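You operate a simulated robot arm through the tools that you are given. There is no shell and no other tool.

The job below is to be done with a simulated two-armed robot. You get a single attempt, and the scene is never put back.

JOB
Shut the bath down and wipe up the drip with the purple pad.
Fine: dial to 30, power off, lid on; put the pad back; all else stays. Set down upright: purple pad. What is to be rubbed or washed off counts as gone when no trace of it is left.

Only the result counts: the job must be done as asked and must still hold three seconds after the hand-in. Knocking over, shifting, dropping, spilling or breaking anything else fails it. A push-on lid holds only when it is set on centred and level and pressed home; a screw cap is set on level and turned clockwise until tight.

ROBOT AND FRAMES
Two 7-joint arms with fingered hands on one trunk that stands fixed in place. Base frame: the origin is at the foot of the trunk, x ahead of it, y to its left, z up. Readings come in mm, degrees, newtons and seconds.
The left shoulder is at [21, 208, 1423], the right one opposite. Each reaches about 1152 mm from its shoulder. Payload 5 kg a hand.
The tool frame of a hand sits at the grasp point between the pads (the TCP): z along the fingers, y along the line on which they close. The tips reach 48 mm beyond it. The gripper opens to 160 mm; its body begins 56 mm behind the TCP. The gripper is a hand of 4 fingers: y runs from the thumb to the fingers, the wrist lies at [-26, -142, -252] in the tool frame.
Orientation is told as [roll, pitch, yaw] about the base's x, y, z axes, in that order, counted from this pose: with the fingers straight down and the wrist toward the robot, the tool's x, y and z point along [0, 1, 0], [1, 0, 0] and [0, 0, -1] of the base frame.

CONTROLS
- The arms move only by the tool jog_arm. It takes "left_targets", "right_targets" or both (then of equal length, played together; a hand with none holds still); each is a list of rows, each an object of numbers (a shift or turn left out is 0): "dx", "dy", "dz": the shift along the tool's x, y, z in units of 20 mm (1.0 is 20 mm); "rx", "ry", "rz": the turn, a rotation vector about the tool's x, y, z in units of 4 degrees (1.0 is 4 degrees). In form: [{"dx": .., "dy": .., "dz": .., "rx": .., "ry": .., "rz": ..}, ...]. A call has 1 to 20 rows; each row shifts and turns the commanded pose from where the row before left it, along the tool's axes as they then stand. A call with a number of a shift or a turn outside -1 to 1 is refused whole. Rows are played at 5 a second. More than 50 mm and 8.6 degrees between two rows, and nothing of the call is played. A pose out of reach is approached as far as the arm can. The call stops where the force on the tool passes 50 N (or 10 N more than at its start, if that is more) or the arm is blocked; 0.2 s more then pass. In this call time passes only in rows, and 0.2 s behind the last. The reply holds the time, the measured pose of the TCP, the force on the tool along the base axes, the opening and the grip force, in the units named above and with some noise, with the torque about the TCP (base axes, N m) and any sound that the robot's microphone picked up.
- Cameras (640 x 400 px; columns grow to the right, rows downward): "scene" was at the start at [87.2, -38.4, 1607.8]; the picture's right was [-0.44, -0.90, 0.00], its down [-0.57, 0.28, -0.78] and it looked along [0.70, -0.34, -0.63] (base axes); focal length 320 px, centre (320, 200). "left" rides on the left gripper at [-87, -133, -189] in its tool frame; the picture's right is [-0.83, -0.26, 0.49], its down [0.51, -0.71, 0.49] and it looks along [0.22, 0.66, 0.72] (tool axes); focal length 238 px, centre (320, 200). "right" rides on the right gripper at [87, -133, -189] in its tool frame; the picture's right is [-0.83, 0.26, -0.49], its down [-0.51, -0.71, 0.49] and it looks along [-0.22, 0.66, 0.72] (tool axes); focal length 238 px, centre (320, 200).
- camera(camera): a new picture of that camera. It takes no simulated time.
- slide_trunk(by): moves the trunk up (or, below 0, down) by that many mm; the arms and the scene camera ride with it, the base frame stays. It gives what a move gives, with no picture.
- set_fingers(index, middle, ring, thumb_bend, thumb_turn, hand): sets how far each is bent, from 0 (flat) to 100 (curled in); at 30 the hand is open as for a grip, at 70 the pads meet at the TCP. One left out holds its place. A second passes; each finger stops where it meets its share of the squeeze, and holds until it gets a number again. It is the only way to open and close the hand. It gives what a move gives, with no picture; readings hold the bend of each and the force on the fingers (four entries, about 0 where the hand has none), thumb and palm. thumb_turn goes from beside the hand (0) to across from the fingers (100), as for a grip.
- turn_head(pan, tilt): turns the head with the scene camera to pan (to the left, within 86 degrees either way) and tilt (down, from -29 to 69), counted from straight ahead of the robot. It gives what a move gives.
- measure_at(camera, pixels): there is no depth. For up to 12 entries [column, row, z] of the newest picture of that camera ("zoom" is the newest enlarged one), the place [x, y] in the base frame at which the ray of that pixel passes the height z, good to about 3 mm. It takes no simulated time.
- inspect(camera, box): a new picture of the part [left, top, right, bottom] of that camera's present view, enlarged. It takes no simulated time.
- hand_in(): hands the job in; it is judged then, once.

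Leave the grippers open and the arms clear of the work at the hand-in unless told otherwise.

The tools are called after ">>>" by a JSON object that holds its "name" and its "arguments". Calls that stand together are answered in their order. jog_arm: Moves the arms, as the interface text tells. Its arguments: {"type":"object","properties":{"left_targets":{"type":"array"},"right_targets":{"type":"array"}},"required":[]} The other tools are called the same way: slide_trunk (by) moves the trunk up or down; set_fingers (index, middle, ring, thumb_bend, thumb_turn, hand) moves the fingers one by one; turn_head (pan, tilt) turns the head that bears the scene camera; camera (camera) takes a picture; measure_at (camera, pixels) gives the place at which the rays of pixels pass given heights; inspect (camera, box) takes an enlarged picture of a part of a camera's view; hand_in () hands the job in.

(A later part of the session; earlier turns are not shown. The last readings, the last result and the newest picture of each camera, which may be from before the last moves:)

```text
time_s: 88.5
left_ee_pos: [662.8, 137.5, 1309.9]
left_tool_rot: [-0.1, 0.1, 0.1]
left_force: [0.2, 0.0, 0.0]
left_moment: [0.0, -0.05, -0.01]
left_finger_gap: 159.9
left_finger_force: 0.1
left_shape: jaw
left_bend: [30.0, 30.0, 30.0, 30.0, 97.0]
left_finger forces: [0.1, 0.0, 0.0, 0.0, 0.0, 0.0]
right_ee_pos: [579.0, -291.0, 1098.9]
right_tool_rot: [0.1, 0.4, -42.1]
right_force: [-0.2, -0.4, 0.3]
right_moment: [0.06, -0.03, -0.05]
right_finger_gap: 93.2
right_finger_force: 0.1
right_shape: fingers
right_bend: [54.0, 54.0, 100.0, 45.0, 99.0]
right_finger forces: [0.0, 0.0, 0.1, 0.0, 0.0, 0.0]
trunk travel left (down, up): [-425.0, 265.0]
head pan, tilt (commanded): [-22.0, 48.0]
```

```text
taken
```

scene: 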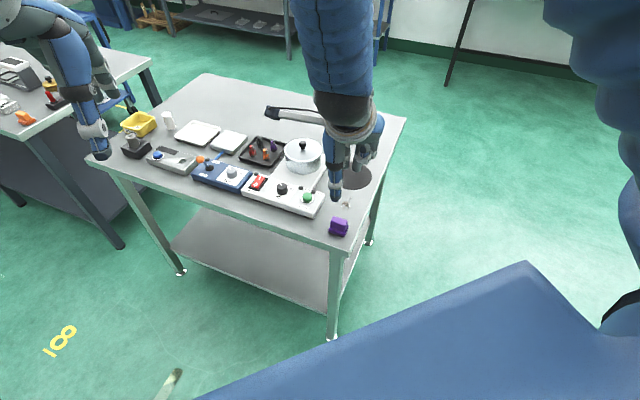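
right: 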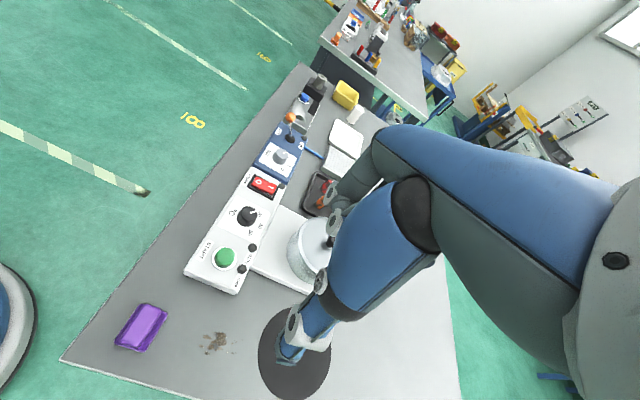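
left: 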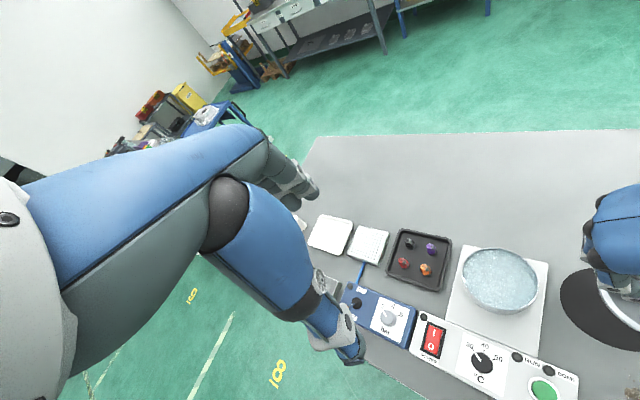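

Yaw -42 reached. Fine-turn 3° more and centre over the handle; then check from the right camera.

>>> {"name": "jog_arm", "arguments": {"right_targets": [{"dx": 0.24, "dy": -0.165, "dz": 0.5}, {"rz": 0.8, "dz": 0.5}]}}

>>> {"name": "set_fingers", "arguments": {"hand": "right", "thumb_bend": 52}}

>>> {"name": "camera", "arguments": {"camera": "right"}}

>>> {"name": "inspect", "arguments": {"camera": "scene", "box": [300, 160, 380, 240]}}

```text
time_s: 89.1
left_ee_pos: [663.6, 137.9, 1309.9]
left_tool_rot: [0.0, 0.0, -0.1]
left_force: [-0.3, 0.0, -0.1]
left_moment: [0.02, 0.02, 0.0]
left_finger_gap: 159.8
left_finger_force: 0.2
left_shape: jaw
left_bend: [30.0, 30.0, 30.0, 30.0, 97.0]
left_finger forces: [0.1, 0.2, 0.1, 0.0, 0.0, 0.1]
right_ee_pos: [579.1, -284.3, 1077.7]
right_tool_rot: [0.1, 0.4, -45.3]
right_force: [0.2, -0.9, -0.2]
right_moment: [0.02, 0.02, -0.01]
right_finger_gap: 93.0
right_finger_force: 0.1
right_shape: fingers
right_bend: [54.0, 54.0, 100.0, 45.0, 99.0]
right_finger forces: [0.1, 0.1, 0.0, 0.0, 0.1, 0.1]
trunk travel left (down, up): [-425.0, 265.0]
head pan, tilt (commanded): [-22.0, 48.0]
```

```text
time_s: 90.1
left_ee_pos: [662.9, 138.1, 1309.8]
left_tool_rot: [-0.1, 0.0, 0.1]
left_force: [-0.5, 0.4, 0.4]
left_moment: [0.0, 0.0, -0.02]
left_finger_gap: 159.8
left_finger_force: 0.0
left_shape: jaw
left_bend: [30.0, 30.0, 30.0, 30.0, 97.0]
left_finger forces: [0.1, 0.1, 0.0, 0.0, 0.0, 0.1]
right_ee_pos: [578.9, -282.6, 1078.8]
right_tool_rot: [0.1, 0.4, -45.3]
right_force: [0.3, -0.5, 0.6]
right_moment: [0.02, 0.0, 0.01]
right_finger_gap: 79.0
right_finger_force: 0.1
right_shape: fingers
right_bend: [54.0, 54.0, 100.0, 52.0, 100.0]
right_finger forces: [0.0, 0.0, 0.0, 0.0, 0.0, 0.0]
trunk travel left (down, up): [-425.0, 265.0]
head pan, tilt (commanded): [-22.0, 48.0]
```

```text
taken
```

right: 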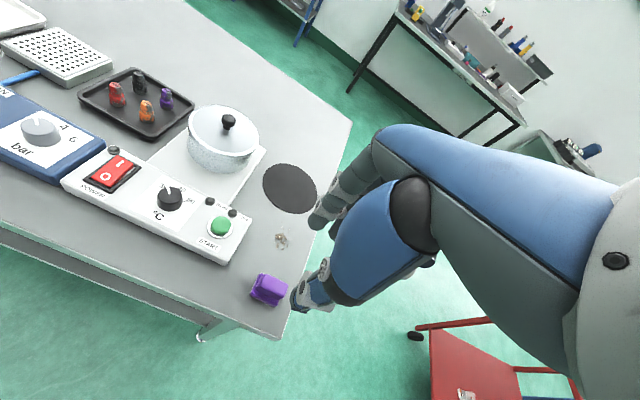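

```text
5.00 times, centred on (340, 200) of scene
```

zoom: 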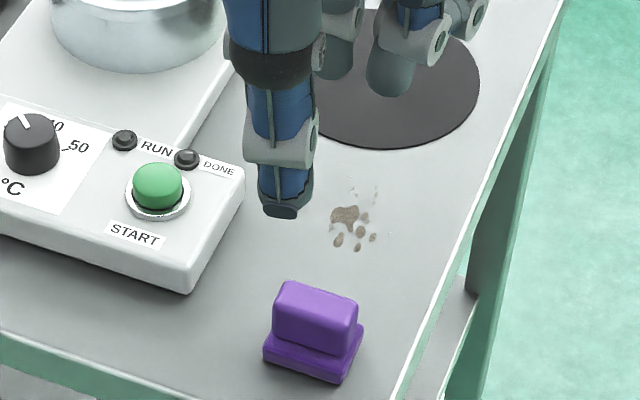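

Aligned. Descend 144 mm to TCP z≈935.

>>> {"name": "jog_arm", "arguments": {"right_targets": [{"dy": 0.08, "dz": 1}, {"dz": 1}, {"dz": 1}, {"dz": 1}, {"dz": 1}, {"dz": 1}, {"dz": 0.7}, {"dz": 0.5}]}}

>>> {"name": "inspect", "arguments": {"camera": "scene", "box": [300, 180, 370, 250]}}

>>> {"name": "inspect", "arguments": {"camera": "right", "box": [240, 180, 360, 320]}}

```text
time_s: 91.9
left_ee_pos: [662.0, 138.8, 1310.0]
left_tool_rot: [0.0, 0.0, 0.1]
left_force: [0.4, -0.3, 0.3]
left_moment: [-0.01, 0.02, -0.03]
left_finger_gap: 159.9
left_finger_force: 0.0
left_shape: jaw
left_bend: [30.0, 30.0, 30.0, 30.0, 97.0]
left_finger forces: [0.0, 0.0, 0.0, 0.0, 0.0, 0.1]
right_ee_pos: [580.6, -282.8, 934.3]
right_tool_rot: [0.0, 0.4, -45.3]
right_force: [-0.3, 0.5, 0.0]
right_moment: [0.03, 0.05, -0.03]
right_finger_gap: 79.2
right_finger_force: 0.0
right_shape: fingers
right_bend: [54.0, 54.0, 100.0, 52.0, 100.0]
right_finger forces: [0.1, 0.0, 0.1, 0.0, 0.1, 0.0]
trunk travel left (down, up): [-425.0, 265.0]
head pan, tilt (commanded): [-22.0, 48.0]
```

```text
5.71 times, centred on (335, 215) of scene
```

zoom: 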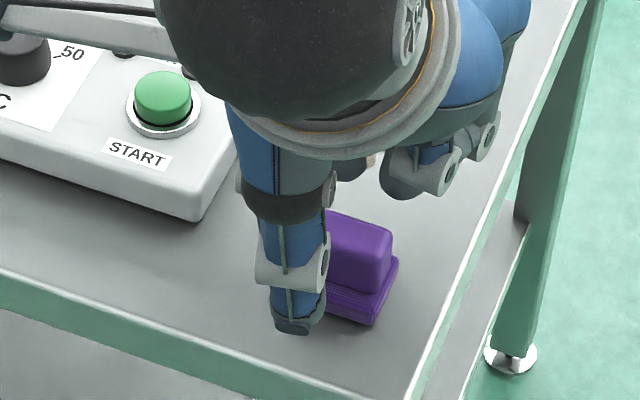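

```text
2.86 times, centred on (300, 250) of right
```

zoom: 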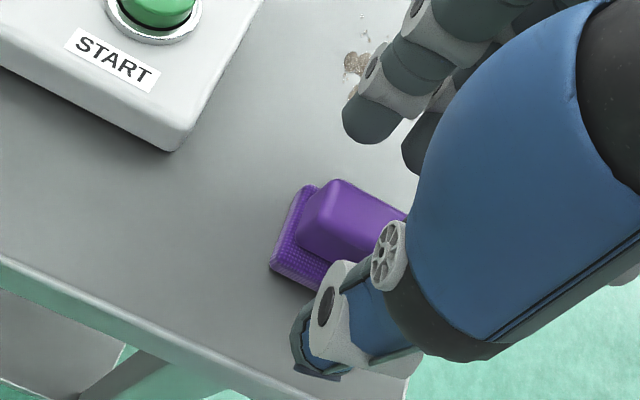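

Handle is between the digits. Lower 13 mm and close in steps.

>>> {"name": "jog_arm", "arguments": {"right_targets": [{"dz": 0.35}, {"dz": 0.3}]}}

>>> {"name": "set_fingers", "arguments": {"hand": "right", "index": 65, "middle": 65, "thumb_bend": 63}}

>>> {"name": "inspect", "arguments": {"camera": "right", "box": [240, 180, 360, 320]}}

>>> {"name": "inspect", "arguments": {"camera": "scene", "box": [300, 180, 370, 250]}}

```text
time_s: 92.5
left_ee_pos: [662.4, 139.2, 1310.3]
left_tool_rot: [0.0, 0.1, 0.0]
left_force: [0.3, 0.8, -0.7]
left_moment: [0.02, 0.02, 0.03]
left_finger_gap: 159.7
left_finger_force: 0.0
left_shape: jaw
left_bend: [30.0, 30.0, 30.0, 30.0, 97.0]
left_finger forces: [0.0, 0.1, 0.1, 0.0, 0.0, 0.1]
right_ee_pos: [581.1, -283.2, 922.1]
right_tool_rot: [0.2, 0.4, -45.3]
right_force: [0.2, 0.4, 0.1]
right_moment: [-0.01, -0.02, 0.01]
right_finger_gap: 79.2
right_finger_force: 0.1
right_shape: fingers
right_bend: [54.0, 54.0, 100.0, 52.0, 100.0]
right_finger forces: [0.1, 0.1, 0.0, 0.0, 0.0, 0.0]
trunk travel left (down, up): [-425.0, 265.0]
head pan, tilt (commanded): [-22.0, 48.0]
```

```text
time_s: 93.5
left_ee_pos: [663.6, 137.6, 1309.6]
left_tool_rot: [0.0, 0.0, 0.1]
left_force: [-1.0, -0.4, -0.5]
left_moment: [-0.04, 0.01, -0.01]
left_finger_gap: 159.7
left_finger_force: 0.0
left_shape: jaw
left_bend: [30.0, 30.0, 30.0, 30.0, 97.0]
left_finger forces: [0.1, 0.0, 0.0, 0.0, 0.1, 0.0]
right_ee_pos: [581.2, -283.1, 922.2]
right_tool_rot: [0.1, 0.5, -45.2]
right_force: [-1.0, -0.7, -0.8]
right_moment: [-0.03, 0.01, -0.01]
right_finger_gap: 36.2
right_finger_force: 0.1
right_shape: fingers
right_bend: [65.0, 65.0, 100.0, 63.0, 100.0]
right_finger forces: [0.1, 0.0, 0.1, 0.1, 0.0, 0.0]
trunk travel left (down, up): [-425.0, 265.0]
head pan, tilt (commanded): [-22.0, 48.0]
```

```text
2.86 times, centred on (300, 250) of right
```

zoom: 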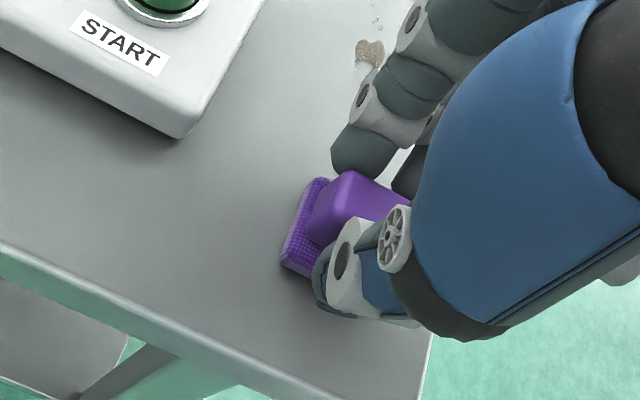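

```text
5.71 times, centred on (335, 215) of scene
```

zoom: 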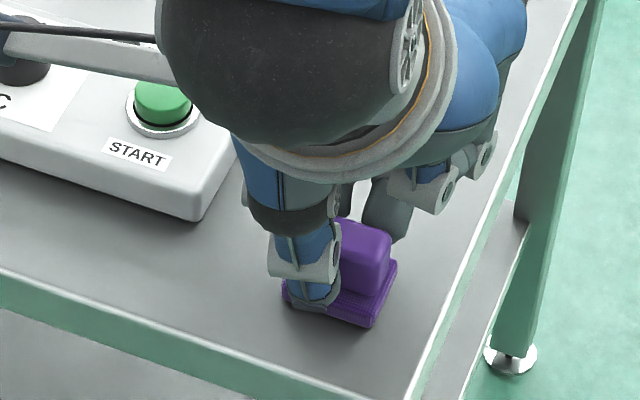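

The thumb looks left of the handle's middle. Measure thumb tip and handle in the scene zoom.

>>> {"name": "measure_at", "arguments": {"camera": "zoom", "pixels": [[312, 300, 870], [312, 308, 867], [337, 285, 870], [290, 300, 853], [372, 328, 850], [397, 268, 856], [390, 240, 888], [340, 222, 888]]}}

>>> {"name": "inspect", "arguments": {"camera": "right", "box": [270, 210, 350, 290]}}

```text
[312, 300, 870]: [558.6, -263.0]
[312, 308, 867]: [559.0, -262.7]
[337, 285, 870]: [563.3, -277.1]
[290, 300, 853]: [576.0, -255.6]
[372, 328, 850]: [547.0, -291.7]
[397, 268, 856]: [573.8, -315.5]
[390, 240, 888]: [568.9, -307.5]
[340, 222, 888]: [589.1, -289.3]
```

```text
5.00 times, centred on (310, 250) of right
```

zoom: 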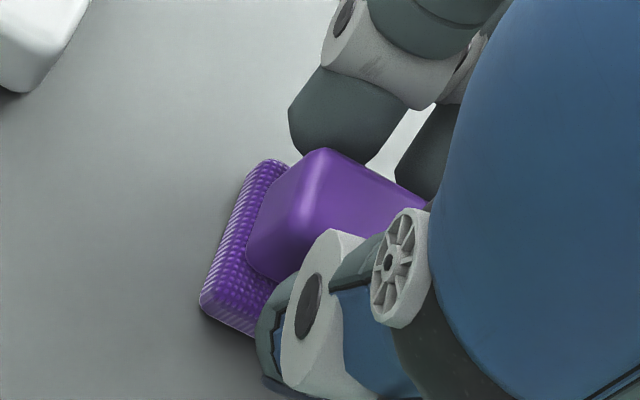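

Thumb is only ~3.5 mm off the handle's middle — fine. Close gently.

>>> {"name": "set_fingers", "arguments": {"hand": "right", "index": 69, "middle": 69, "thumb_bend": 66}}

>>> {"name": "inspect", "arguments": {"camera": "right", "box": [270, 210, 350, 290]}}

>>> {"name": "inspect", "arguments": {"camera": "scene", "box": [310, 200, 370, 245]}}

```text
time_s: 94.5
left_ee_pos: [662.5, 138.2, 1310.3]
left_tool_rot: [0.0, 0.0, 0.1]
left_force: [0.1, 0.3, -0.7]
left_moment: [-0.02, 0.01, -0.04]
left_finger_gap: 159.7
left_finger_force: 0.1
left_shape: jaw
left_bend: [30.0, 30.0, 30.0, 30.0, 97.0]
left_finger forces: [0.0, 0.1, 0.0, 0.0, 0.1, 0.1]
right_ee_pos: [580.6, -282.5, 922.5]
right_tool_rot: [0.2, 0.5, -45.3]
right_force: [-0.6, 0.4, 0.5]
right_moment: [-0.02, -0.01, -0.01]
right_finger_gap: 32.4
right_finger_force: 5.8
right_shape: fingers
right_bend: [67.0, 67.0, 100.0, 64.0, 100.0]
right_finger forces: [3.0, 3.3, 0.1, 0.1, 6.0, 0.0]
trunk travel left (down, up): [-425.0, 265.0]
head pan, tilt (commanded): [-22.0, 48.0]
```

```text
5.00 times, centred on (310, 250) of right
```

zoom: 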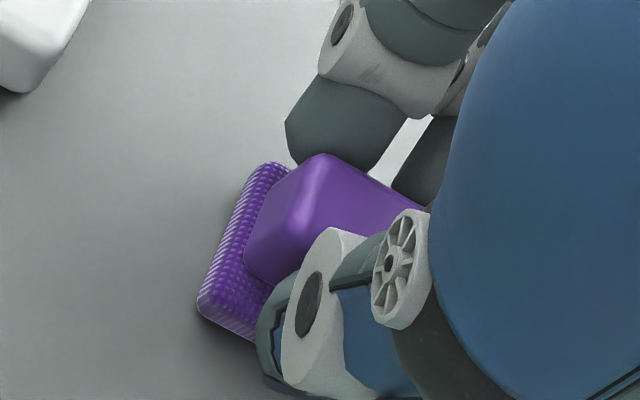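

```text
8.89 times, centred on (340, 222) of scene
```

zoom: 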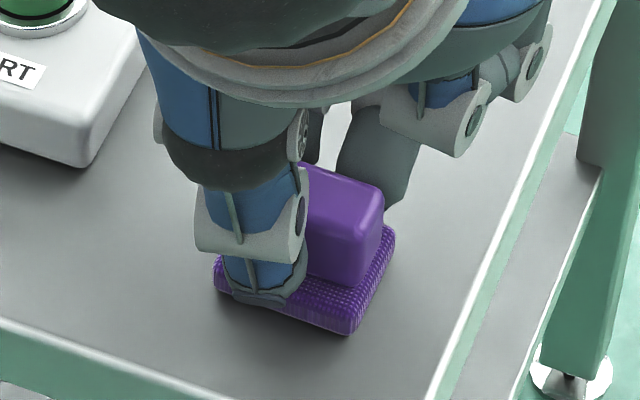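

Even contact. Firm up the grip.

>>> {"name": "set_fingers", "arguments": {"hand": "right", "index": 74, "middle": 74, "thumb_bend": 73}}

>>> {"name": "inspect", "arguments": {"camera": "scene", "box": [310, 200, 370, 245]}}

```text
time_s: 95.5
left_ee_pos: [662.4, 139.5, 1309.2]
left_tool_rot: [0.0, 0.0, 0.1]
left_force: [0.3, -0.3, 0.0]
left_moment: [-0.02, 0.0, 0.02]
left_finger_gap: 159.8
left_finger_force: 0.0
left_shape: jaw
left_bend: [30.0, 30.0, 30.0, 30.0, 97.0]
left_finger forces: [0.1, 0.1, 0.0, 0.0, 0.0, 0.1]
right_ee_pos: [580.5, -283.1, 921.8]
right_tool_rot: [0.1, 0.3, -45.3]
right_force: [0.2, -0.7, 1.3]
right_moment: [0.03, 0.0, 0.05]
right_finger_gap: 30.7
right_finger_force: 22.0
right_shape: fingers
right_bend: [71.0, 68.0, 100.0, 65.0, 100.0]
right_finger forces: [11.5, 10.1, 0.1, 0.0, 21.9, 0.0]
trunk travel left (down, up): [-425.0, 265.0]
head pan, tilt (commanded): [-22.0, 48.0]
```

```text
8.89 times, centred on (340, 222) of scene
```

zoom: 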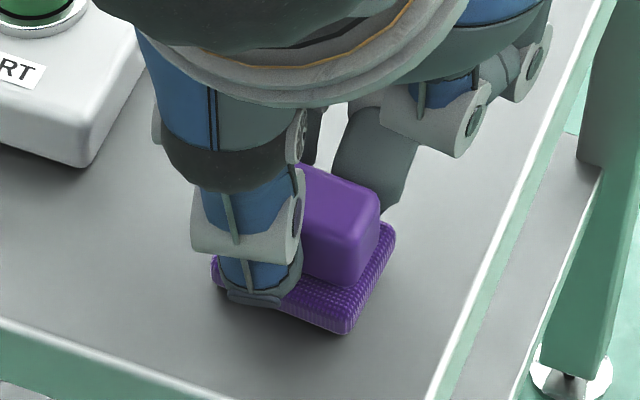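

Grip firm. Press down 2 mm to load the pad lightly and read the force.

>>> {"name": "jog_arm", "arguments": {"right_targets": [{"dz": 0.05}, {"dz": 0.05}]}}

```text
time_s: 96.1
left_ee_pos: [662.1, 139.3, 1310.1]
left_tool_rot: [0.0, -0.1, 0.2]
left_force: [-0.5, -0.1, -0.4]
left_moment: [-0.03, 0.03, 0.0]
left_finger_gap: 159.8
left_finger_force: 0.0
left_shape: jaw
left_bend: [30.0, 30.0, 30.0, 30.0, 97.0]
left_finger forces: [0.0, 0.1, 0.0, 0.0, 0.1, 0.0]
right_ee_pos: [582.2, -282.2, 921.8]
right_tool_rot: [0.2, 0.3, -45.3]
right_force: [-0.4, -0.2, 11.0]
right_moment: [0.15, 0.15, 0.07]
right_finger_gap: 30.7
right_finger_force: 23.4
right_shape: fingers
right_bend: [71.0, 68.0, 100.0, 65.0, 100.0]
right_finger forces: [12.4, 11.5, 0.0, 0.0, 22.6, 0.1]
trunk travel left (down, up): [-425.0, 265.0]
head pan, tilt (commanded): [-22.0, 48.0]
```

≈11 N down. Slide the pad toward the stain (dv +49 mm, du +7 mm).

>>> {"name": "jog_arm", "arguments": {"right_targets": [{"dx": 0.07, "dy": 0.49}, {"dx": 0.07, "dy": 0.49}, {"dx": 0.07, "dy": 0.49}, {"dx": 0.07, "dy": 0.49}, {"dx": 0.07, "dy": 0.49}]}}

>>> {"name": "inspect", "arguments": {"camera": "scene", "box": [310, 180, 380, 245]}}

>>> {"name": "inspect", "arguments": {"camera": "right", "box": [240, 180, 360, 320]}}

```text
time_s: 97.3
left_ee_pos: [662.1, 138.8, 1309.2]
left_tool_rot: [-0.1, 0.0, 0.1]
left_force: [0.0, -0.2, 0.9]
left_moment: [0.03, 0.01, -0.01]
left_finger_gap: 159.8
left_finger_force: 0.0
left_shape: jaw
left_bend: [30.0, 30.0, 30.0, 30.0, 97.0]
left_finger forces: [0.0, 0.0, 0.0, 0.0, 0.0, 0.1]
right_ee_pos: [620.0, -314.0, 918.1]
right_tool_rot: [0.1, 0.5, -45.3]
right_force: [-1.3, -1.4, 1.1]
right_moment: [-0.02, 0.05, 0.1]
right_finger_gap: 27.3
right_finger_force: 21.8
right_shape: fingers
right_bend: [72.0, 71.0, 100.0, 66.0, 100.0]
right_finger forces: [10.8, 10.7, 0.1, 0.0, 21.7, 0.0]
trunk travel left (down, up): [-425.0, 265.0]
head pan, tilt (commanded): [-22.0, 48.0]
```

```text
6.15 times, centred on (345, 212) of scene
```

zoom: 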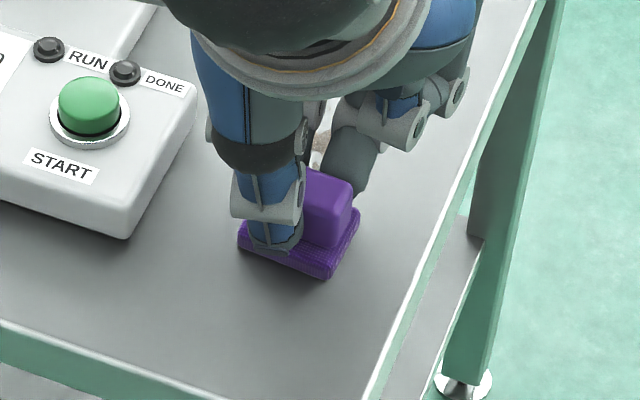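

```text
2.86 times, centred on (300, 250) of right
```

zoom: 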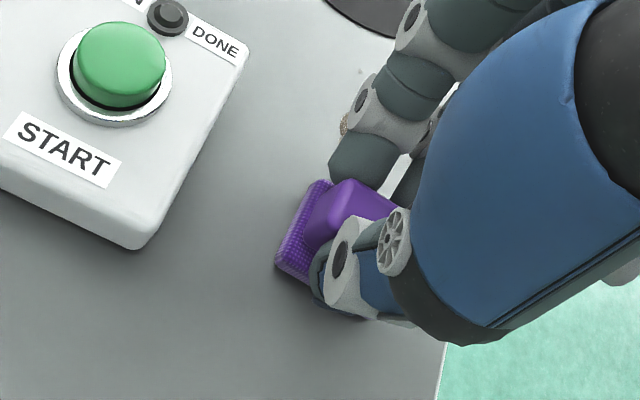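

Down-force fell to ~1 N (fingers slid slightly down the handle). Press 1.5 mm more and check.

>>> {"name": "jog_arm", "arguments": {"right_targets": [{"dz": 0.075}]}}

```text
time_s: 97.7
left_ee_pos: [661.4, 137.7, 1310.4]
left_tool_rot: [0.0, 0.0, 0.1]
left_force: [-0.3, -0.2, -0.1]
left_moment: [-0.01, -0.01, 0.0]
left_finger_gap: 159.9
left_finger_force: 0.0
left_shape: jaw
left_bend: [30.0, 30.0, 30.0, 30.0, 97.0]
left_finger forces: [0.0, 0.0, 0.1, 0.1, 0.0, 0.1]
right_ee_pos: [620.4, -313.2, 918.2]
right_tool_rot: [0.1, 0.4, -45.3]
right_force: [-0.5, -0.4, 4.0]
right_moment: [0.06, 0.22, 0.09]
right_finger_gap: 27.3
right_finger_force: 22.3
right_shape: fingers
right_bend: [73.0, 71.0, 100.0, 66.0, 100.0]
right_finger forces: [10.4, 11.6, 0.0, 0.1, 21.9, 0.1]
trunk travel left (down, up): [-425.0, 265.0]
head pan, tilt (commanded): [-22.0, 48.0]
```

Add 1 mm more and make the first stroke of 88 mm along tool y.

>>> {"name": "jog_arm", "arguments": {"right_targets": [{"dz": 0.05}, {"dy": 0.49}, {"dy": 0.49}, {"dy": 0.49}, {"dy": 0.49}, {"dy": 0.49}, {"dy": 0.49}, {"dy": 0.49}, {"dy": 0.49}, {"dy": 0.49}]}}

>>> {"name": "inspect", "arguments": {"camera": "scene", "box": [310, 165, 390, 245]}}

>>> {"name": "inspect", "arguments": {"camera": "right", "box": [220, 160, 380, 340]}}

```text
time_s: 99.9
left_ee_pos: [663.0, 138.5, 1310.3]
left_tool_rot: [0.0, 0.0, 0.0]
left_force: [0.0, 0.0, -0.8]
left_moment: [0.04, 0.0, -0.01]
left_finger_gap: 160.0
left_finger_force: 0.1
left_shape: jaw
left_bend: [30.0, 30.0, 30.0, 30.0, 97.0]
left_finger forces: [0.0, 0.1, 0.0, 0.1, 0.1, 0.1]
right_ee_pos: [683.3, -376.9, 915.8]
right_tool_rot: [0.1, 0.5, -45.4]
right_force: [0.8, -1.2, 2.8]
right_moment: [0.04, 0.12, 0.08]
right_finger_gap: 27.1
right_finger_force: 22.7
right_shape: fingers
right_bend: [73.0, 71.0, 100.0, 66.0, 100.0]
right_finger forces: [11.2, 10.9, 0.0, 0.0, 22.2, 0.0]
trunk travel left (down, up): [-425.0, 265.0]
head pan, tilt (commanded): [-22.0, 48.0]
```

```text
5.00 times, centred on (350, 205) of scene
```

zoom: 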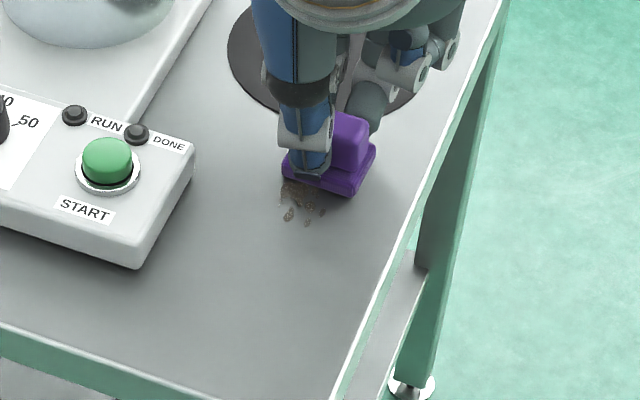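

```text
2.22 times, centred on (300, 250) of right
```

zoom: 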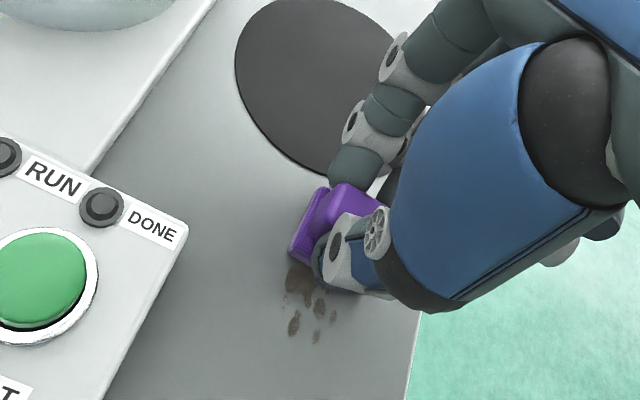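

The stain has faded but not gone. Press more and stroke back and forth.

>>> {"name": "jog_arm", "arguments": {"right_targets": [{"dz": 0.1}, {"dy": -0.5}, {"dy": -0.5}, {"dy": -0.5}, {"dy": -0.5}, {"dy": -0.5}, {"dy": -0.5}, {"dy": -0.5}, {"dy": -0.5}, {"dy": -0.4}]}}

>>> {"name": "inspect", "arguments": {"camera": "scene", "box": [310, 165, 390, 245]}}

```text
time_s: 102.1
left_ee_pos: [662.5, 138.1, 1310.3]
left_tool_rot: [0.0, -0.1, 0.0]
left_force: [-0.4, 0.8, -0.3]
left_moment: [0.01, 0.01, -0.01]
left_finger_gap: 160.0
left_finger_force: 0.1
left_shape: jaw
left_bend: [30.0, 30.0, 30.0, 30.0, 97.0]
left_finger forces: [0.0, 0.0, 0.0, 0.1, 0.1, 0.0]
right_ee_pos: [618.1, -314.0, 915.2]
right_tool_rot: [0.1, 0.3, -45.3]
right_force: [3.1, -4.5, 19.7]
right_moment: [0.13, -0.01, -0.03]
right_finger_gap: 27.5
right_finger_force: 23.4
right_shape: fingers
right_bend: [73.0, 71.0, 100.0, 67.0, 100.0]
right_finger forces: [15.0, 11.4, 0.0, 0.0, 20.8, 0.1]
trunk travel left (down, up): [-425.0, 265.0]
head pan, tilt (commanded): [-22.0, 48.0]
```

```text
5.00 times, centred on (350, 205) of scene
```

zoom: 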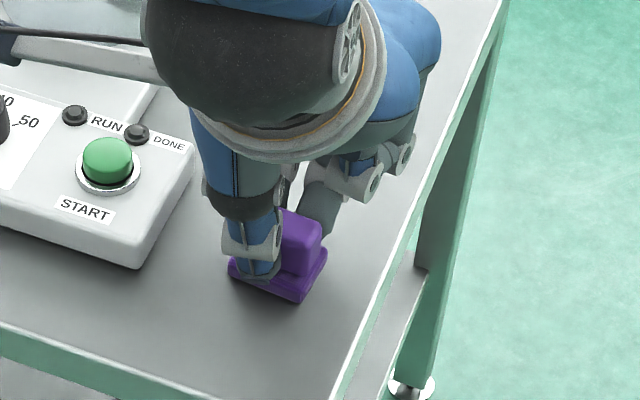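

Good pressure now (≈20 N). Do another forward-and-back pass.

>>> {"name": "jog_arm", "arguments": {"right_targets": [{"dy": 0.5}, {"dy": 0.5}, {"dy": 0.5}, {"dy": 0.5}, {"dy": 0.5}, {"dy": 0.5}, {"dy": 0.5}, {"dy": 0.5}, {"dy": 0.45}, {"dy": -0.5}, {"dy": -0.5}, {"dy": -0.5}, {"dy": -0.5}, {"dy": -0.5}, {"dy": -0.5}, {"dy": -0.5}, {"dy": -0.5}, {"dy": -0.45}]}}

>>> {"name": "inspect", "arguments": {"camera": "right", "box": [220, 160, 380, 340]}}

>>> {"name": "inspect", "arguments": {"camera": "scene", "box": [310, 165, 390, 245]}}

```text
time_s: 105.9
left_ee_pos: [662.5, 137.7, 1309.2]
left_tool_rot: [-0.1, 0.0, 0.1]
left_force: [-0.2, 0.5, 0.0]
left_moment: [-0.03, 0.0, 0.02]
left_finger_gap: 159.8
left_finger_force: 0.0
left_shape: jaw
left_bend: [30.0, 30.0, 30.0, 30.0, 97.0]
left_finger forces: [0.0, 0.1, 0.0, 0.0, 0.0, 0.0]
right_ee_pos: [618.8, -312.3, 915.1]
right_tool_rot: [0.1, 0.4, -45.3]
right_force: [0.4, 0.1, 0.4]
right_moment: [-0.01, -0.01, 0.0]
right_finger_gap: 27.6
right_finger_force: 19.2
right_shape: fingers
right_bend: [73.0, 71.0, 100.0, 66.0, 100.0]
right_finger forces: [11.0, 8.7, 0.1, 0.0, 19.8, 0.0]
trunk travel left (down, up): [-425.0, 265.0]
head pan, tilt (commanded): [-22.0, 48.0]
```

```text
2.22 times, centred on (300, 250) of right
```

zoom: 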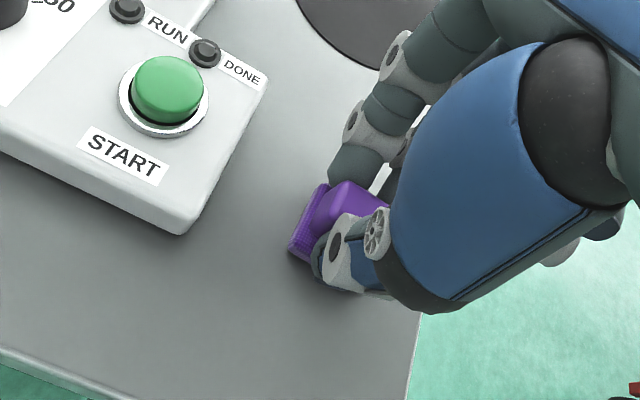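

```text
5.00 times, centred on (350, 205) of scene
```

zoom: 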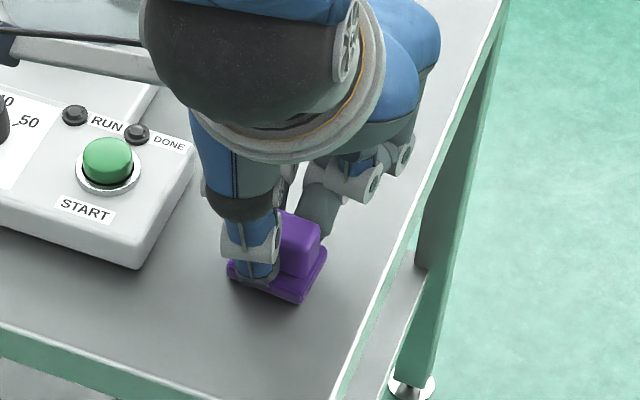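

Force dropped to ~0.4 N here. Bring the left camera 100 mm toward the stain for a view, and re-press 2 mm.

>>> {"name": "jog_arm", "arguments": {"right_targets": [{"dz": 0.05}, {"dz": 0.05}, {"dz": 0}, {"dz": 0}, {"dz": 0}], "left_targets": [{"dx": -1}, {"dx": -1}, {"dx": -1}, {"dx": -1}, {"dx": -1}]}}

>>> {"name": "camera", "arguments": {"camera": "left"}}

```text
time_s: 107.1
left_ee_pos: [663.0, 38.2, 1308.7]
left_tool_rot: [0.0, 0.0, 0.0]
left_force: [0.1, -1.3, -0.4]
left_moment: [0.09, 0.03, 0.0]
left_finger_gap: 159.7
left_finger_force: 0.1
left_shape: jaw
left_bend: [30.0, 30.0, 30.0, 30.0, 97.0]
left_finger forces: [0.0, 0.1, 0.1, 0.0, 0.0, 0.1]
right_ee_pos: [619.7, -312.3, 912.8]
right_tool_rot: [0.2, 0.5, -45.4]
right_force: [1.6, 1.1, 13.1]
right_moment: [0.42, 0.17, 0.01]
right_finger_gap: 27.6
right_finger_force: 21.3
right_shape: fingers
right_bend: [73.0, 71.0, 100.0, 66.0, 100.0]
right_finger forces: [11.8, 9.1, 0.1, 0.0, 22.0, 0.0]
trunk travel left (down, up): [-425.0, 265.0]
head pan, tilt (commanded): [-22.0, 48.0]
```

```text
taken
```

left: 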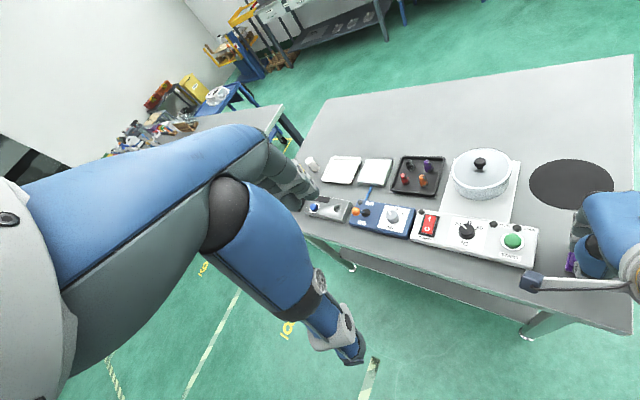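

13 N of pressure. Stroke forward and check the stain behind.

>>> {"name": "jog_arm", "arguments": {"right_targets": [{"dy": 0.5}, {"dy": 0.5}, {"dy": 0.5}, {"dy": 0.5}, {"dy": 0.5}, {"dy": 0.5}, {"dy": 0.5}, {"dy": 0.5}, {"dy": 0.5}]}}

>>> {"name": "inspect", "arguments": {"camera": "right", "box": [240, 210, 360, 330]}}

>>> {"name": "inspect", "arguments": {"camera": "scene", "box": [315, 180, 375, 230]}}

```text
time_s: 109.1
left_ee_pos: [662.7, 38.8, 1309.6]
left_tool_rot: [0.0, 0.0, 0.1]
left_force: [0.3, -0.2, 1.0]
left_moment: [0.03, 0.03, 0.0]
left_finger_gap: 159.6
left_finger_force: 0.1
left_shape: jaw
left_bend: [30.0, 30.0, 30.0, 30.0, 97.0]
left_finger forces: [0.0, 0.0, 0.0, 0.0, 0.0, 0.0]
right_ee_pos: [682.5, -377.3, 913.0]
right_tool_rot: [0.1, 0.4, -45.3]
right_force: [-2.7, 3.2, 13.9]
right_moment: [0.46, 0.41, -0.03]
right_finger_gap: 27.2
right_finger_force: 21.9
right_shape: fingers
right_bend: [73.0, 71.0, 100.0, 66.0, 100.0]
right_finger forces: [11.2, 8.3, 0.0, 0.0, 25.2, 0.0]
trunk travel left (down, up): [-425.0, 265.0]
head pan, tilt (commanded): [-22.0, 48.0]
```

```text
3.33 times, centred on (300, 270) of right
```

zoom: 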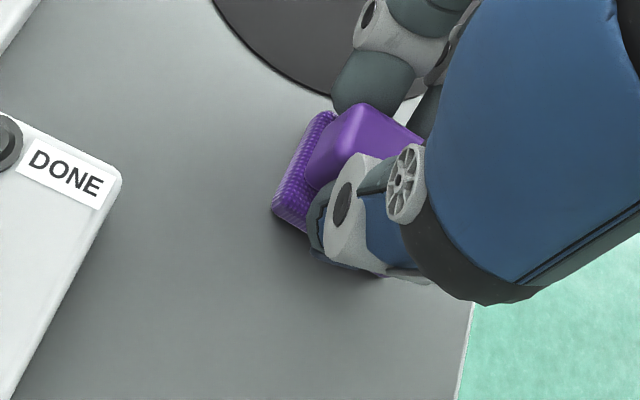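

```text
8.00 times, centred on (345, 205) of scene
```

zoom: 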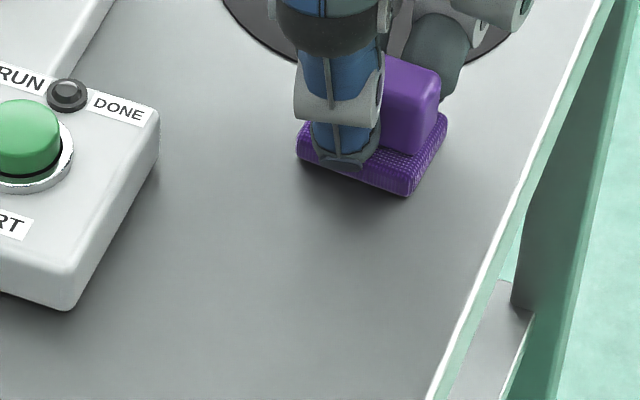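

The visible stain is gone. One more back-and-forth with ±4 mm sideways shifts for margins.

>>> {"name": "jog_arm", "arguments": {"right_targets": [{"dx": -0.2, "dz": 0.03}, {"dy": -0.5}, {"dy": -0.5}, {"dy": -0.5}, {"dy": -0.5}, {"dy": -0.5}, {"dy": -0.5}, {"dy": -0.5}, {"dx": 0.4, "dy": 0.0}, {"dy": 0.5}, {"dy": 0.5}, {"dy": 0.5}, {"dy": 0.5}, {"dy": 0.5}, {"dy": 0.5}, {"dy": 0.5}]}}

>>> {"name": "inspect", "arguments": {"camera": "right", "box": [240, 210, 360, 330]}}

>>> {"name": "inspect", "arguments": {"camera": "scene", "box": [315, 180, 375, 230]}}

```text
time_s: 112.5
left_ee_pos: [661.7, 40.2, 1310.3]
left_tool_rot: [-0.1, 0.0, 0.2]
left_force: [0.0, -0.1, -0.3]
left_moment: [0.02, 0.01, 0.05]
left_finger_gap: 159.6
left_finger_force: 0.0
left_shape: jaw
left_bend: [30.0, 30.0, 30.0, 30.0, 97.0]
left_finger forces: [0.0, 0.1, 0.1, 0.1, 0.0, 0.0]
right_ee_pos: [684.6, -373.3, 912.5]
right_tool_rot: [0.0, 0.3, -45.3]
right_force: [-3.6, 4.5, 21.1]
right_moment: [0.66, 0.6, 0.03]
right_finger_gap: 27.5
right_finger_force: 26.5
right_shape: fingers
right_bend: [73.0, 71.0, 100.0, 66.0, 100.0]
right_finger forces: [11.5, 8.4, 0.0, 0.0, 33.5, 0.1]
trunk travel left (down, up): [-425.0, 265.0]
head pan, tilt (commanded): [-22.0, 48.0]
```

```text
3.33 times, centred on (300, 270) of right
```

zoom: 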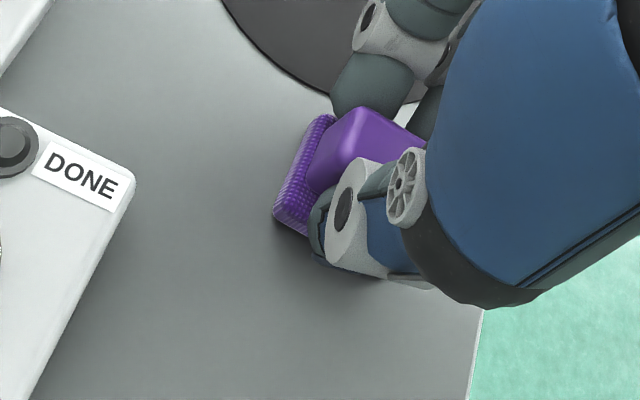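

```text
8.00 times, centred on (345, 205) of scene
```

zoom: 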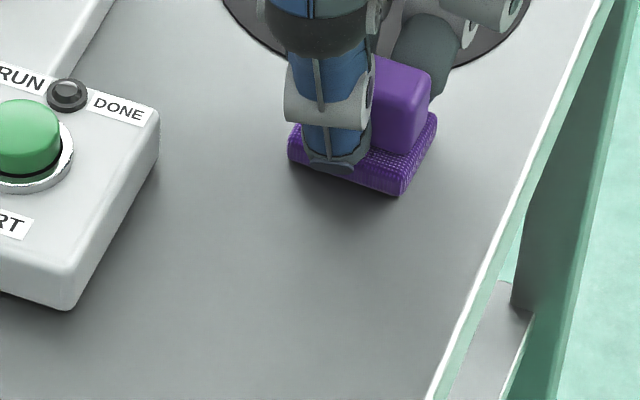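

Table clean. Slide the pad back toward its original place with lighter load (dy -137 mm, dx -10.6 mm).

>>> {"name": "jog_arm", "arguments": {"right_targets": [{"dz": -0.07}, {"dx": -0.038, "dy": -0.49}, {"dx": -0.038, "dy": -0.49}, {"dx": -0.038, "dy": -0.49}, {"dx": -0.038, "dy": -0.49}, {"dx": -0.038, "dy": -0.49}, {"dx": -0.038, "dy": -0.49}, {"dx": -0.038, "dy": -0.49}, {"dx": -0.038, "dy": -0.49}, {"dx": -0.038, "dy": -0.49}, {"dx": -0.038, "dy": -0.49}, {"dx": -0.038, "dy": -0.49}, {"dx": -0.038, "dy": -0.49}, {"dx": -0.038, "dy": -0.49}, {"dx": -0.038, "dy": -0.49}]}}

>>> {"name": "inspect", "arguments": {"camera": "scene", "box": [315, 205, 365, 245]}}

>>> {"name": "inspect", "arguments": {"camera": "right", "box": [240, 160, 360, 320]}}

```text
time_s: 115.7
left_ee_pos: [663.7, 38.7, 1309.1]
left_tool_rot: [0.0, 0.0, 0.1]
left_force: [0.2, 0.2, -0.2]
left_moment: [-0.03, 0.0, 0.0]
left_finger_gap: 160.1
left_finger_force: 0.0
left_shape: jaw
left_bend: [30.0, 30.0, 30.0, 30.0, 97.0]
left_finger forces: [0.0, 0.0, 0.0, 0.0, 0.1, 0.0]
right_ee_pos: [580.3, -284.1, 913.6]
right_tool_rot: [0.1, 0.4, -45.2]
right_force: [-0.4, 0.8, -0.1]
right_moment: [-0.01, 0.03, 0.02]
right_finger_gap: 27.5
right_finger_force: 20.6
right_shape: fingers
right_bend: [73.0, 71.0, 100.0, 66.0, 100.0]
right_finger forces: [11.2, 8.7, 0.0, 0.1, 21.2, 0.0]
trunk travel left (down, up): [-425.0, 265.0]
head pan, tilt (commanded): [-22.0, 48.0]
```

```text
10.00 times, centred on (340, 225) of scene
```

zoom: 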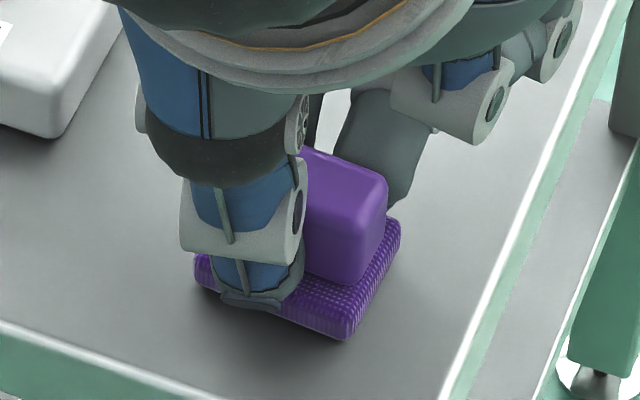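

```text
2.50 times, centred on (300, 240) of right
```

zoom: 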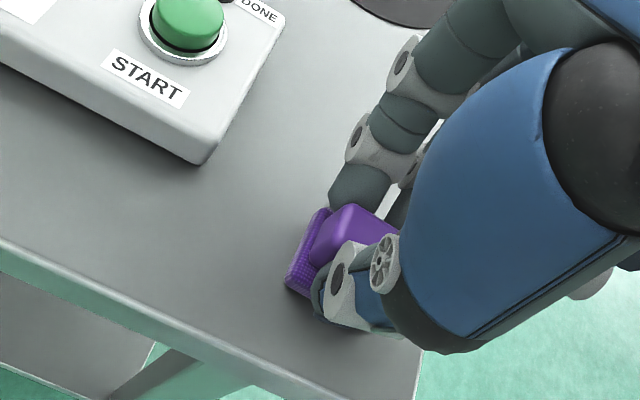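

Pad seems a few mm short of its spot toward the camera; measure its sole corners now.

>>> {"name": "inspect", "arguments": {"camera": "scene", "box": [315, 205, 365, 245]}}

>>> {"name": "measure_at", "arguments": {"camera": "zoom", "pixels": [[345, 341, 850], [400, 241, 850], [197, 286, 850], [387, 176, 888], [358, 318, 850], [405, 225, 850], [207, 270, 850], [394, 157, 888], [345, 341, 850], [400, 241, 850], [197, 286, 850]]}}

```text
10.00 times, centred on (340, 225) of scene
```

zoom: 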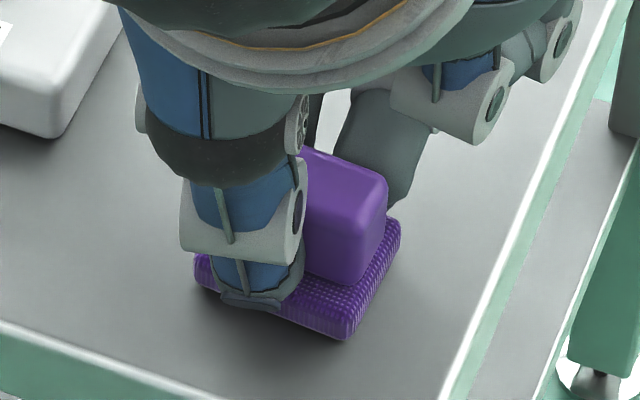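

```text
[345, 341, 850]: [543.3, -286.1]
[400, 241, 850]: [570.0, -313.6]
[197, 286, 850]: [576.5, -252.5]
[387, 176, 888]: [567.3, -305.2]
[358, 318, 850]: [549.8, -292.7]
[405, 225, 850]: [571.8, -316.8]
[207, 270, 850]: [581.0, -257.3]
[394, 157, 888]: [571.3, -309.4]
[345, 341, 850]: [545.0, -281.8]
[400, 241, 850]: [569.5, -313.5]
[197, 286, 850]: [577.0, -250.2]
```

Pad is ≈(-3.6,+5.5) mm from its original spot. Slide it by (+3.6,-5.5).

>>> {"name": "jog_arm", "arguments": {"right_targets": [{"dx": -0.035, "dy": 0.16}, {"dx": -0.035, "dy": 0.16}]}}

>>> {"name": "inspect", "arguments": {"camera": "scene", "box": [315, 205, 365, 245]}}

```text
time_s: 116.3
left_ee_pos: [663.1, 39.2, 1309.7]
left_tool_rot: [0.1, -0.1, 0.1]
left_force: [-0.4, -0.2, 0.2]
left_moment: [-0.01, -0.01, 0.0]
left_finger_gap: 159.8
left_finger_force: 0.1
left_shape: jaw
left_bend: [30.0, 30.0, 30.0, 30.0, 97.0]
left_finger forces: [0.0, 0.0, 0.0, 0.0, 0.0, 0.1]
right_ee_pos: [585.1, -289.0, 913.7]
right_tool_rot: [0.1, 0.3, -45.3]
right_force: [-0.6, 0.4, 0.8]
right_moment: [0.05, 0.06, 0.03]
right_finger_gap: 27.2
right_finger_force: 20.5
right_shape: fingers
right_bend: [73.0, 71.0, 100.0, 66.0, 100.0]
right_finger forces: [11.2, 8.7, 0.0, 0.0, 21.7, 0.0]
trunk travel left (down, up): [-425.0, 265.0]
head pan, tilt (commanded): [-22.0, 48.0]
```

```text
10.00 times, centred on (340, 225) of scene
```

zoom: 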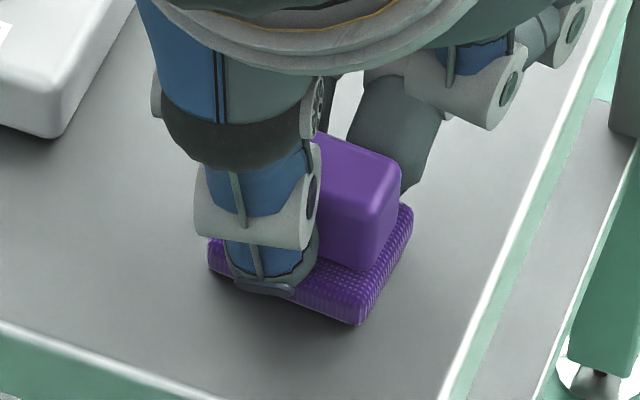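

Within ~1 mm of the original spot. Release in small steps: loosen slightly, rise, then open fully.

>>> {"name": "set_fingers", "arguments": {"hand": "right", "index": 68, "middle": 67, "thumb_bend": 63}}

>>> {"name": "inspect", "arguments": {"camera": "scene", "box": [315, 205, 365, 245]}}

```text
time_s: 117.3
left_ee_pos: [664.2, 38.8, 1308.9]
left_tool_rot: [0.1, -0.1, 0.1]
left_force: [-0.4, 0.4, 0.1]
left_moment: [0.02, 0.03, 0.05]
left_finger_gap: 159.7
left_finger_force: 0.1
left_shape: jaw
left_bend: [30.0, 30.0, 30.0, 30.0, 97.0]
left_finger forces: [0.1, 0.0, 0.0, 0.0, 0.0, 0.0]
right_ee_pos: [584.1, -290.0, 912.3]
right_tool_rot: [0.1, 0.4, -45.3]
right_force: [0.6, 0.7, 0.3]
right_moment: [0.03, -0.02, 0.0]
right_finger_gap: 31.7
right_finger_force: 1.0
right_shape: fingers
right_bend: [68.0, 67.0, 100.0, 62.0, 100.0]
right_finger forces: [0.7, 0.2, 0.0, 0.0, 1.1, 0.1]
trunk travel left (down, up): [-425.0, 265.0]
head pan, tilt (commanded): [-22.0, 48.0]
```

```text
10.00 times, centred on (340, 225) of scene
```

zoom: 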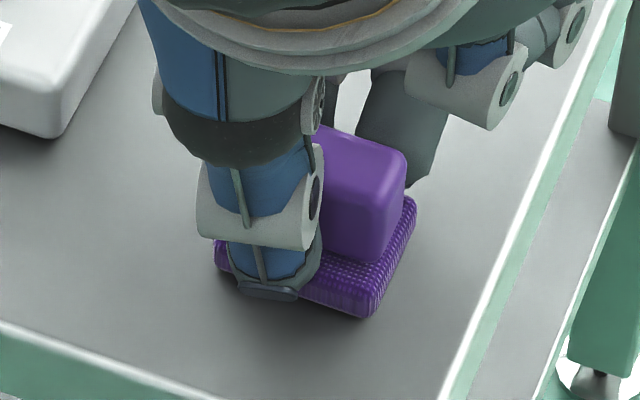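

Pad shifted ~3 mm on release. Continue: open a bit further, rise, and evaluate.

>>> {"name": "set_fingers", "arguments": {"hand": "right", "index": 66, "middle": 65, "thumb_bend": 60}}

>>> {"name": "jog_arm", "arguments": {"right_targets": [{"dz": -0.25}, {"dz": -0.25}]}}

>>> {"name": "set_fingers", "arguments": {"hand": "right", "index": 56, "middle": 56, "thumb_bend": 50}}

>>> {"name": "inspect", "arguments": {"camera": "scene", "box": [315, 205, 365, 245]}}

```text
time_s: 118.3
left_ee_pos: [662.7, 39.3, 1310.0]
left_tool_rot: [0.0, 0.1, 0.1]
left_force: [0.0, 0.0, -0.4]
left_moment: [-0.01, 0.03, 0.02]
left_finger_gap: 159.7
left_finger_force: 0.1
left_shape: jaw
left_bend: [30.0, 30.0, 30.0, 30.0, 97.0]
left_finger forces: [0.0, 0.0, 0.0, 0.0, 0.0, 0.0]
right_ee_pos: [583.8, -289.4, 912.5]
right_tool_rot: [0.1, 0.4, -45.3]
right_force: [-0.7, 0.9, 0.8]
right_moment: [-0.01, 0.02, 0.04]
right_finger_gap: 38.6
right_finger_force: 0.3
right_shape: fingers
right_bend: [66.0, 65.0, 100.0, 60.0, 100.0]
right_finger forces: [0.0, 0.1, 0.0, 0.0, 0.3, 0.0]
trunk travel left (down, up): [-425.0, 265.0]
head pan, tilt (commanded): [-22.0, 48.0]
```

```text
time_s: 118.9
left_ee_pos: [662.8, 39.7, 1309.6]
left_tool_rot: [0.0, 0.0, 0.0]
left_force: [0.2, -0.2, -0.4]
left_moment: [0.01, 0.01, 0.03]
left_finger_gap: 159.7
left_finger_force: 0.1
left_shape: jaw
left_bend: [30.0, 30.0, 30.0, 30.0, 97.0]
left_finger forces: [0.0, 0.0, 0.0, 0.0, 0.0, 0.1]
right_ee_pos: [585.1, -289.0, 924.1]
right_tool_rot: [0.2, 0.5, -45.2]
right_force: [-0.3, -0.4, 0.0]
right_moment: [0.03, -0.03, 0.02]
right_finger_gap: 39.0
right_finger_force: 0.0
right_shape: fingers
right_bend: [66.0, 65.0, 100.0, 60.0, 100.0]
right_finger forces: [0.0, 0.0, 0.1, 0.0, 0.0, 0.0]
trunk travel left (down, up): [-425.0, 265.0]
head pan, tilt (commanded): [-22.0, 48.0]
```

```text
time_s: 119.9
left_ee_pos: [662.8, 39.5, 1309.7]
left_tool_rot: [0.0, -0.1, 0.0]
left_force: [0.3, -0.4, 0.4]
left_moment: [0.0, 0.01, 0.0]
left_finger_gap: 159.8
left_finger_force: 0.1
left_shape: jaw
left_bend: [30.0, 30.0, 30.0, 30.0, 97.0]
left_finger forces: [0.1, 0.0, 0.0, 0.0, 0.1, 0.0]
right_ee_pos: [584.2, -289.4, 924.0]
right_tool_rot: [0.2, 0.4, -45.3]
right_force: [1.0, -0.2, -0.3]
right_moment: [0.0, 0.03, -0.02]
right_finger_gap: 78.5
right_finger_force: 0.1
right_shape: fingers
right_bend: [56.0, 56.0, 100.0, 50.0, 100.0]
right_finger forces: [0.1, 0.0, 0.1, 0.0, 0.1, 0.0]
trunk travel left (down, up): [-425.0, 265.0]
head pan, tilt (commanded): [-22.0, 48.0]
```

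```text
10.00 times, centred on (340, 225) of scene
```

zoom: 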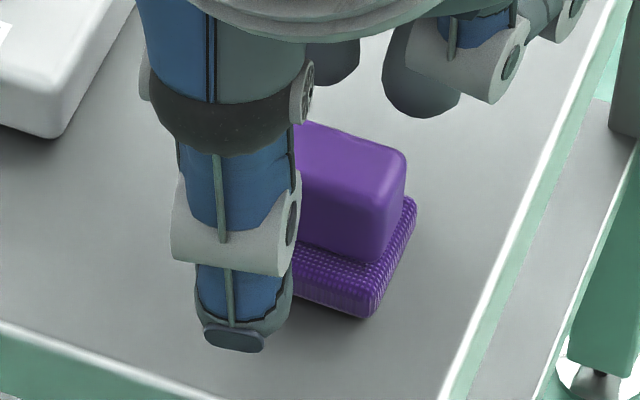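

Pad stands upright, free, ≈3 mm from its original spot. Raise the right hand straight up and move left hand away.

>>> {"name": "jog_arm", "arguments": {"right_targets": [{"dz": -0.5}, {"dz": -1}, {"dz": -1}, {"dz": -1}, {"dz": -1}, {"dz": -1}, {"dz": -1}, {"dz": -1}, {"dz": -1}, {"dz": -1}, {"dz": -1}], "left_targets": [{"dx": 1}, {"dx": 1}, {"dx": 1}, {"dx": 1}, {"dx": 1}, {"dx": 1}, {"dx": 1}, {"dx": 1}, {"dx": 1}, {"dx": 1}, {"dx": 1}]}}

>>> {"name": "camera", "arguments": {"camera": "scene"}}

>>> {"name": "inspect", "arguments": {"camera": "scene", "box": [315, 170, 385, 245]}}

```text
time_s: 122.3
left_ee_pos: [662.2, 259.3, 1310.2]
left_tool_rot: [0.0, 0.0, 0.1]
left_force: [0.2, 0.7, -1.0]
left_moment: [-0.04, -0.04, -0.01]
left_finger_gap: 159.8
left_finger_force: 0.1
left_shape: jaw
left_bend: [30.0, 30.0, 30.0, 30.0, 97.0]
left_finger forces: [0.0, 0.0, 0.1, 0.0, 0.0, 0.0]
right_ee_pos: [584.6, -292.0, 1133.4]
right_tool_rot: [0.1, 0.4, -45.3]
right_force: [-1.0, 0.6, 0.1]
right_moment: [-0.07, -0.08, -0.02]
right_finger_gap: 78.4
right_finger_force: 0.0
right_shape: fingers
right_bend: [56.0, 56.0, 100.0, 50.0, 100.0]
right_finger forces: [0.0, 0.0, 0.0, 0.0, 0.1, 0.1]
trunk travel left (down, up): [-425.0, 265.0]
head pan, tilt (commanded): [-22.0, 48.0]
```

```text
taken
```

scene: 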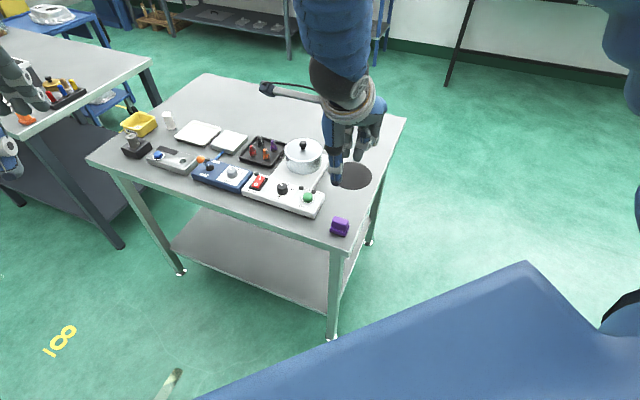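

```text
5.33 times, centred on (350, 208) of scene
```

zoom: 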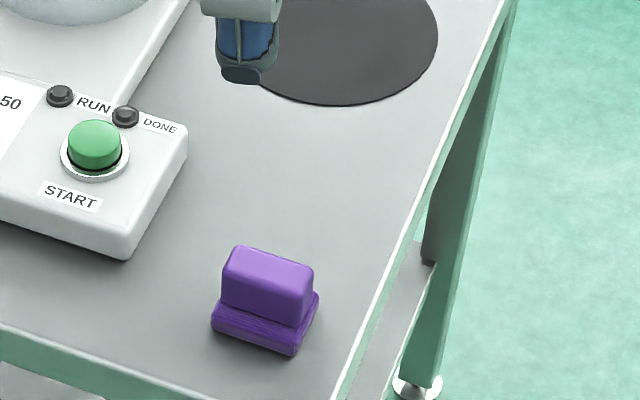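

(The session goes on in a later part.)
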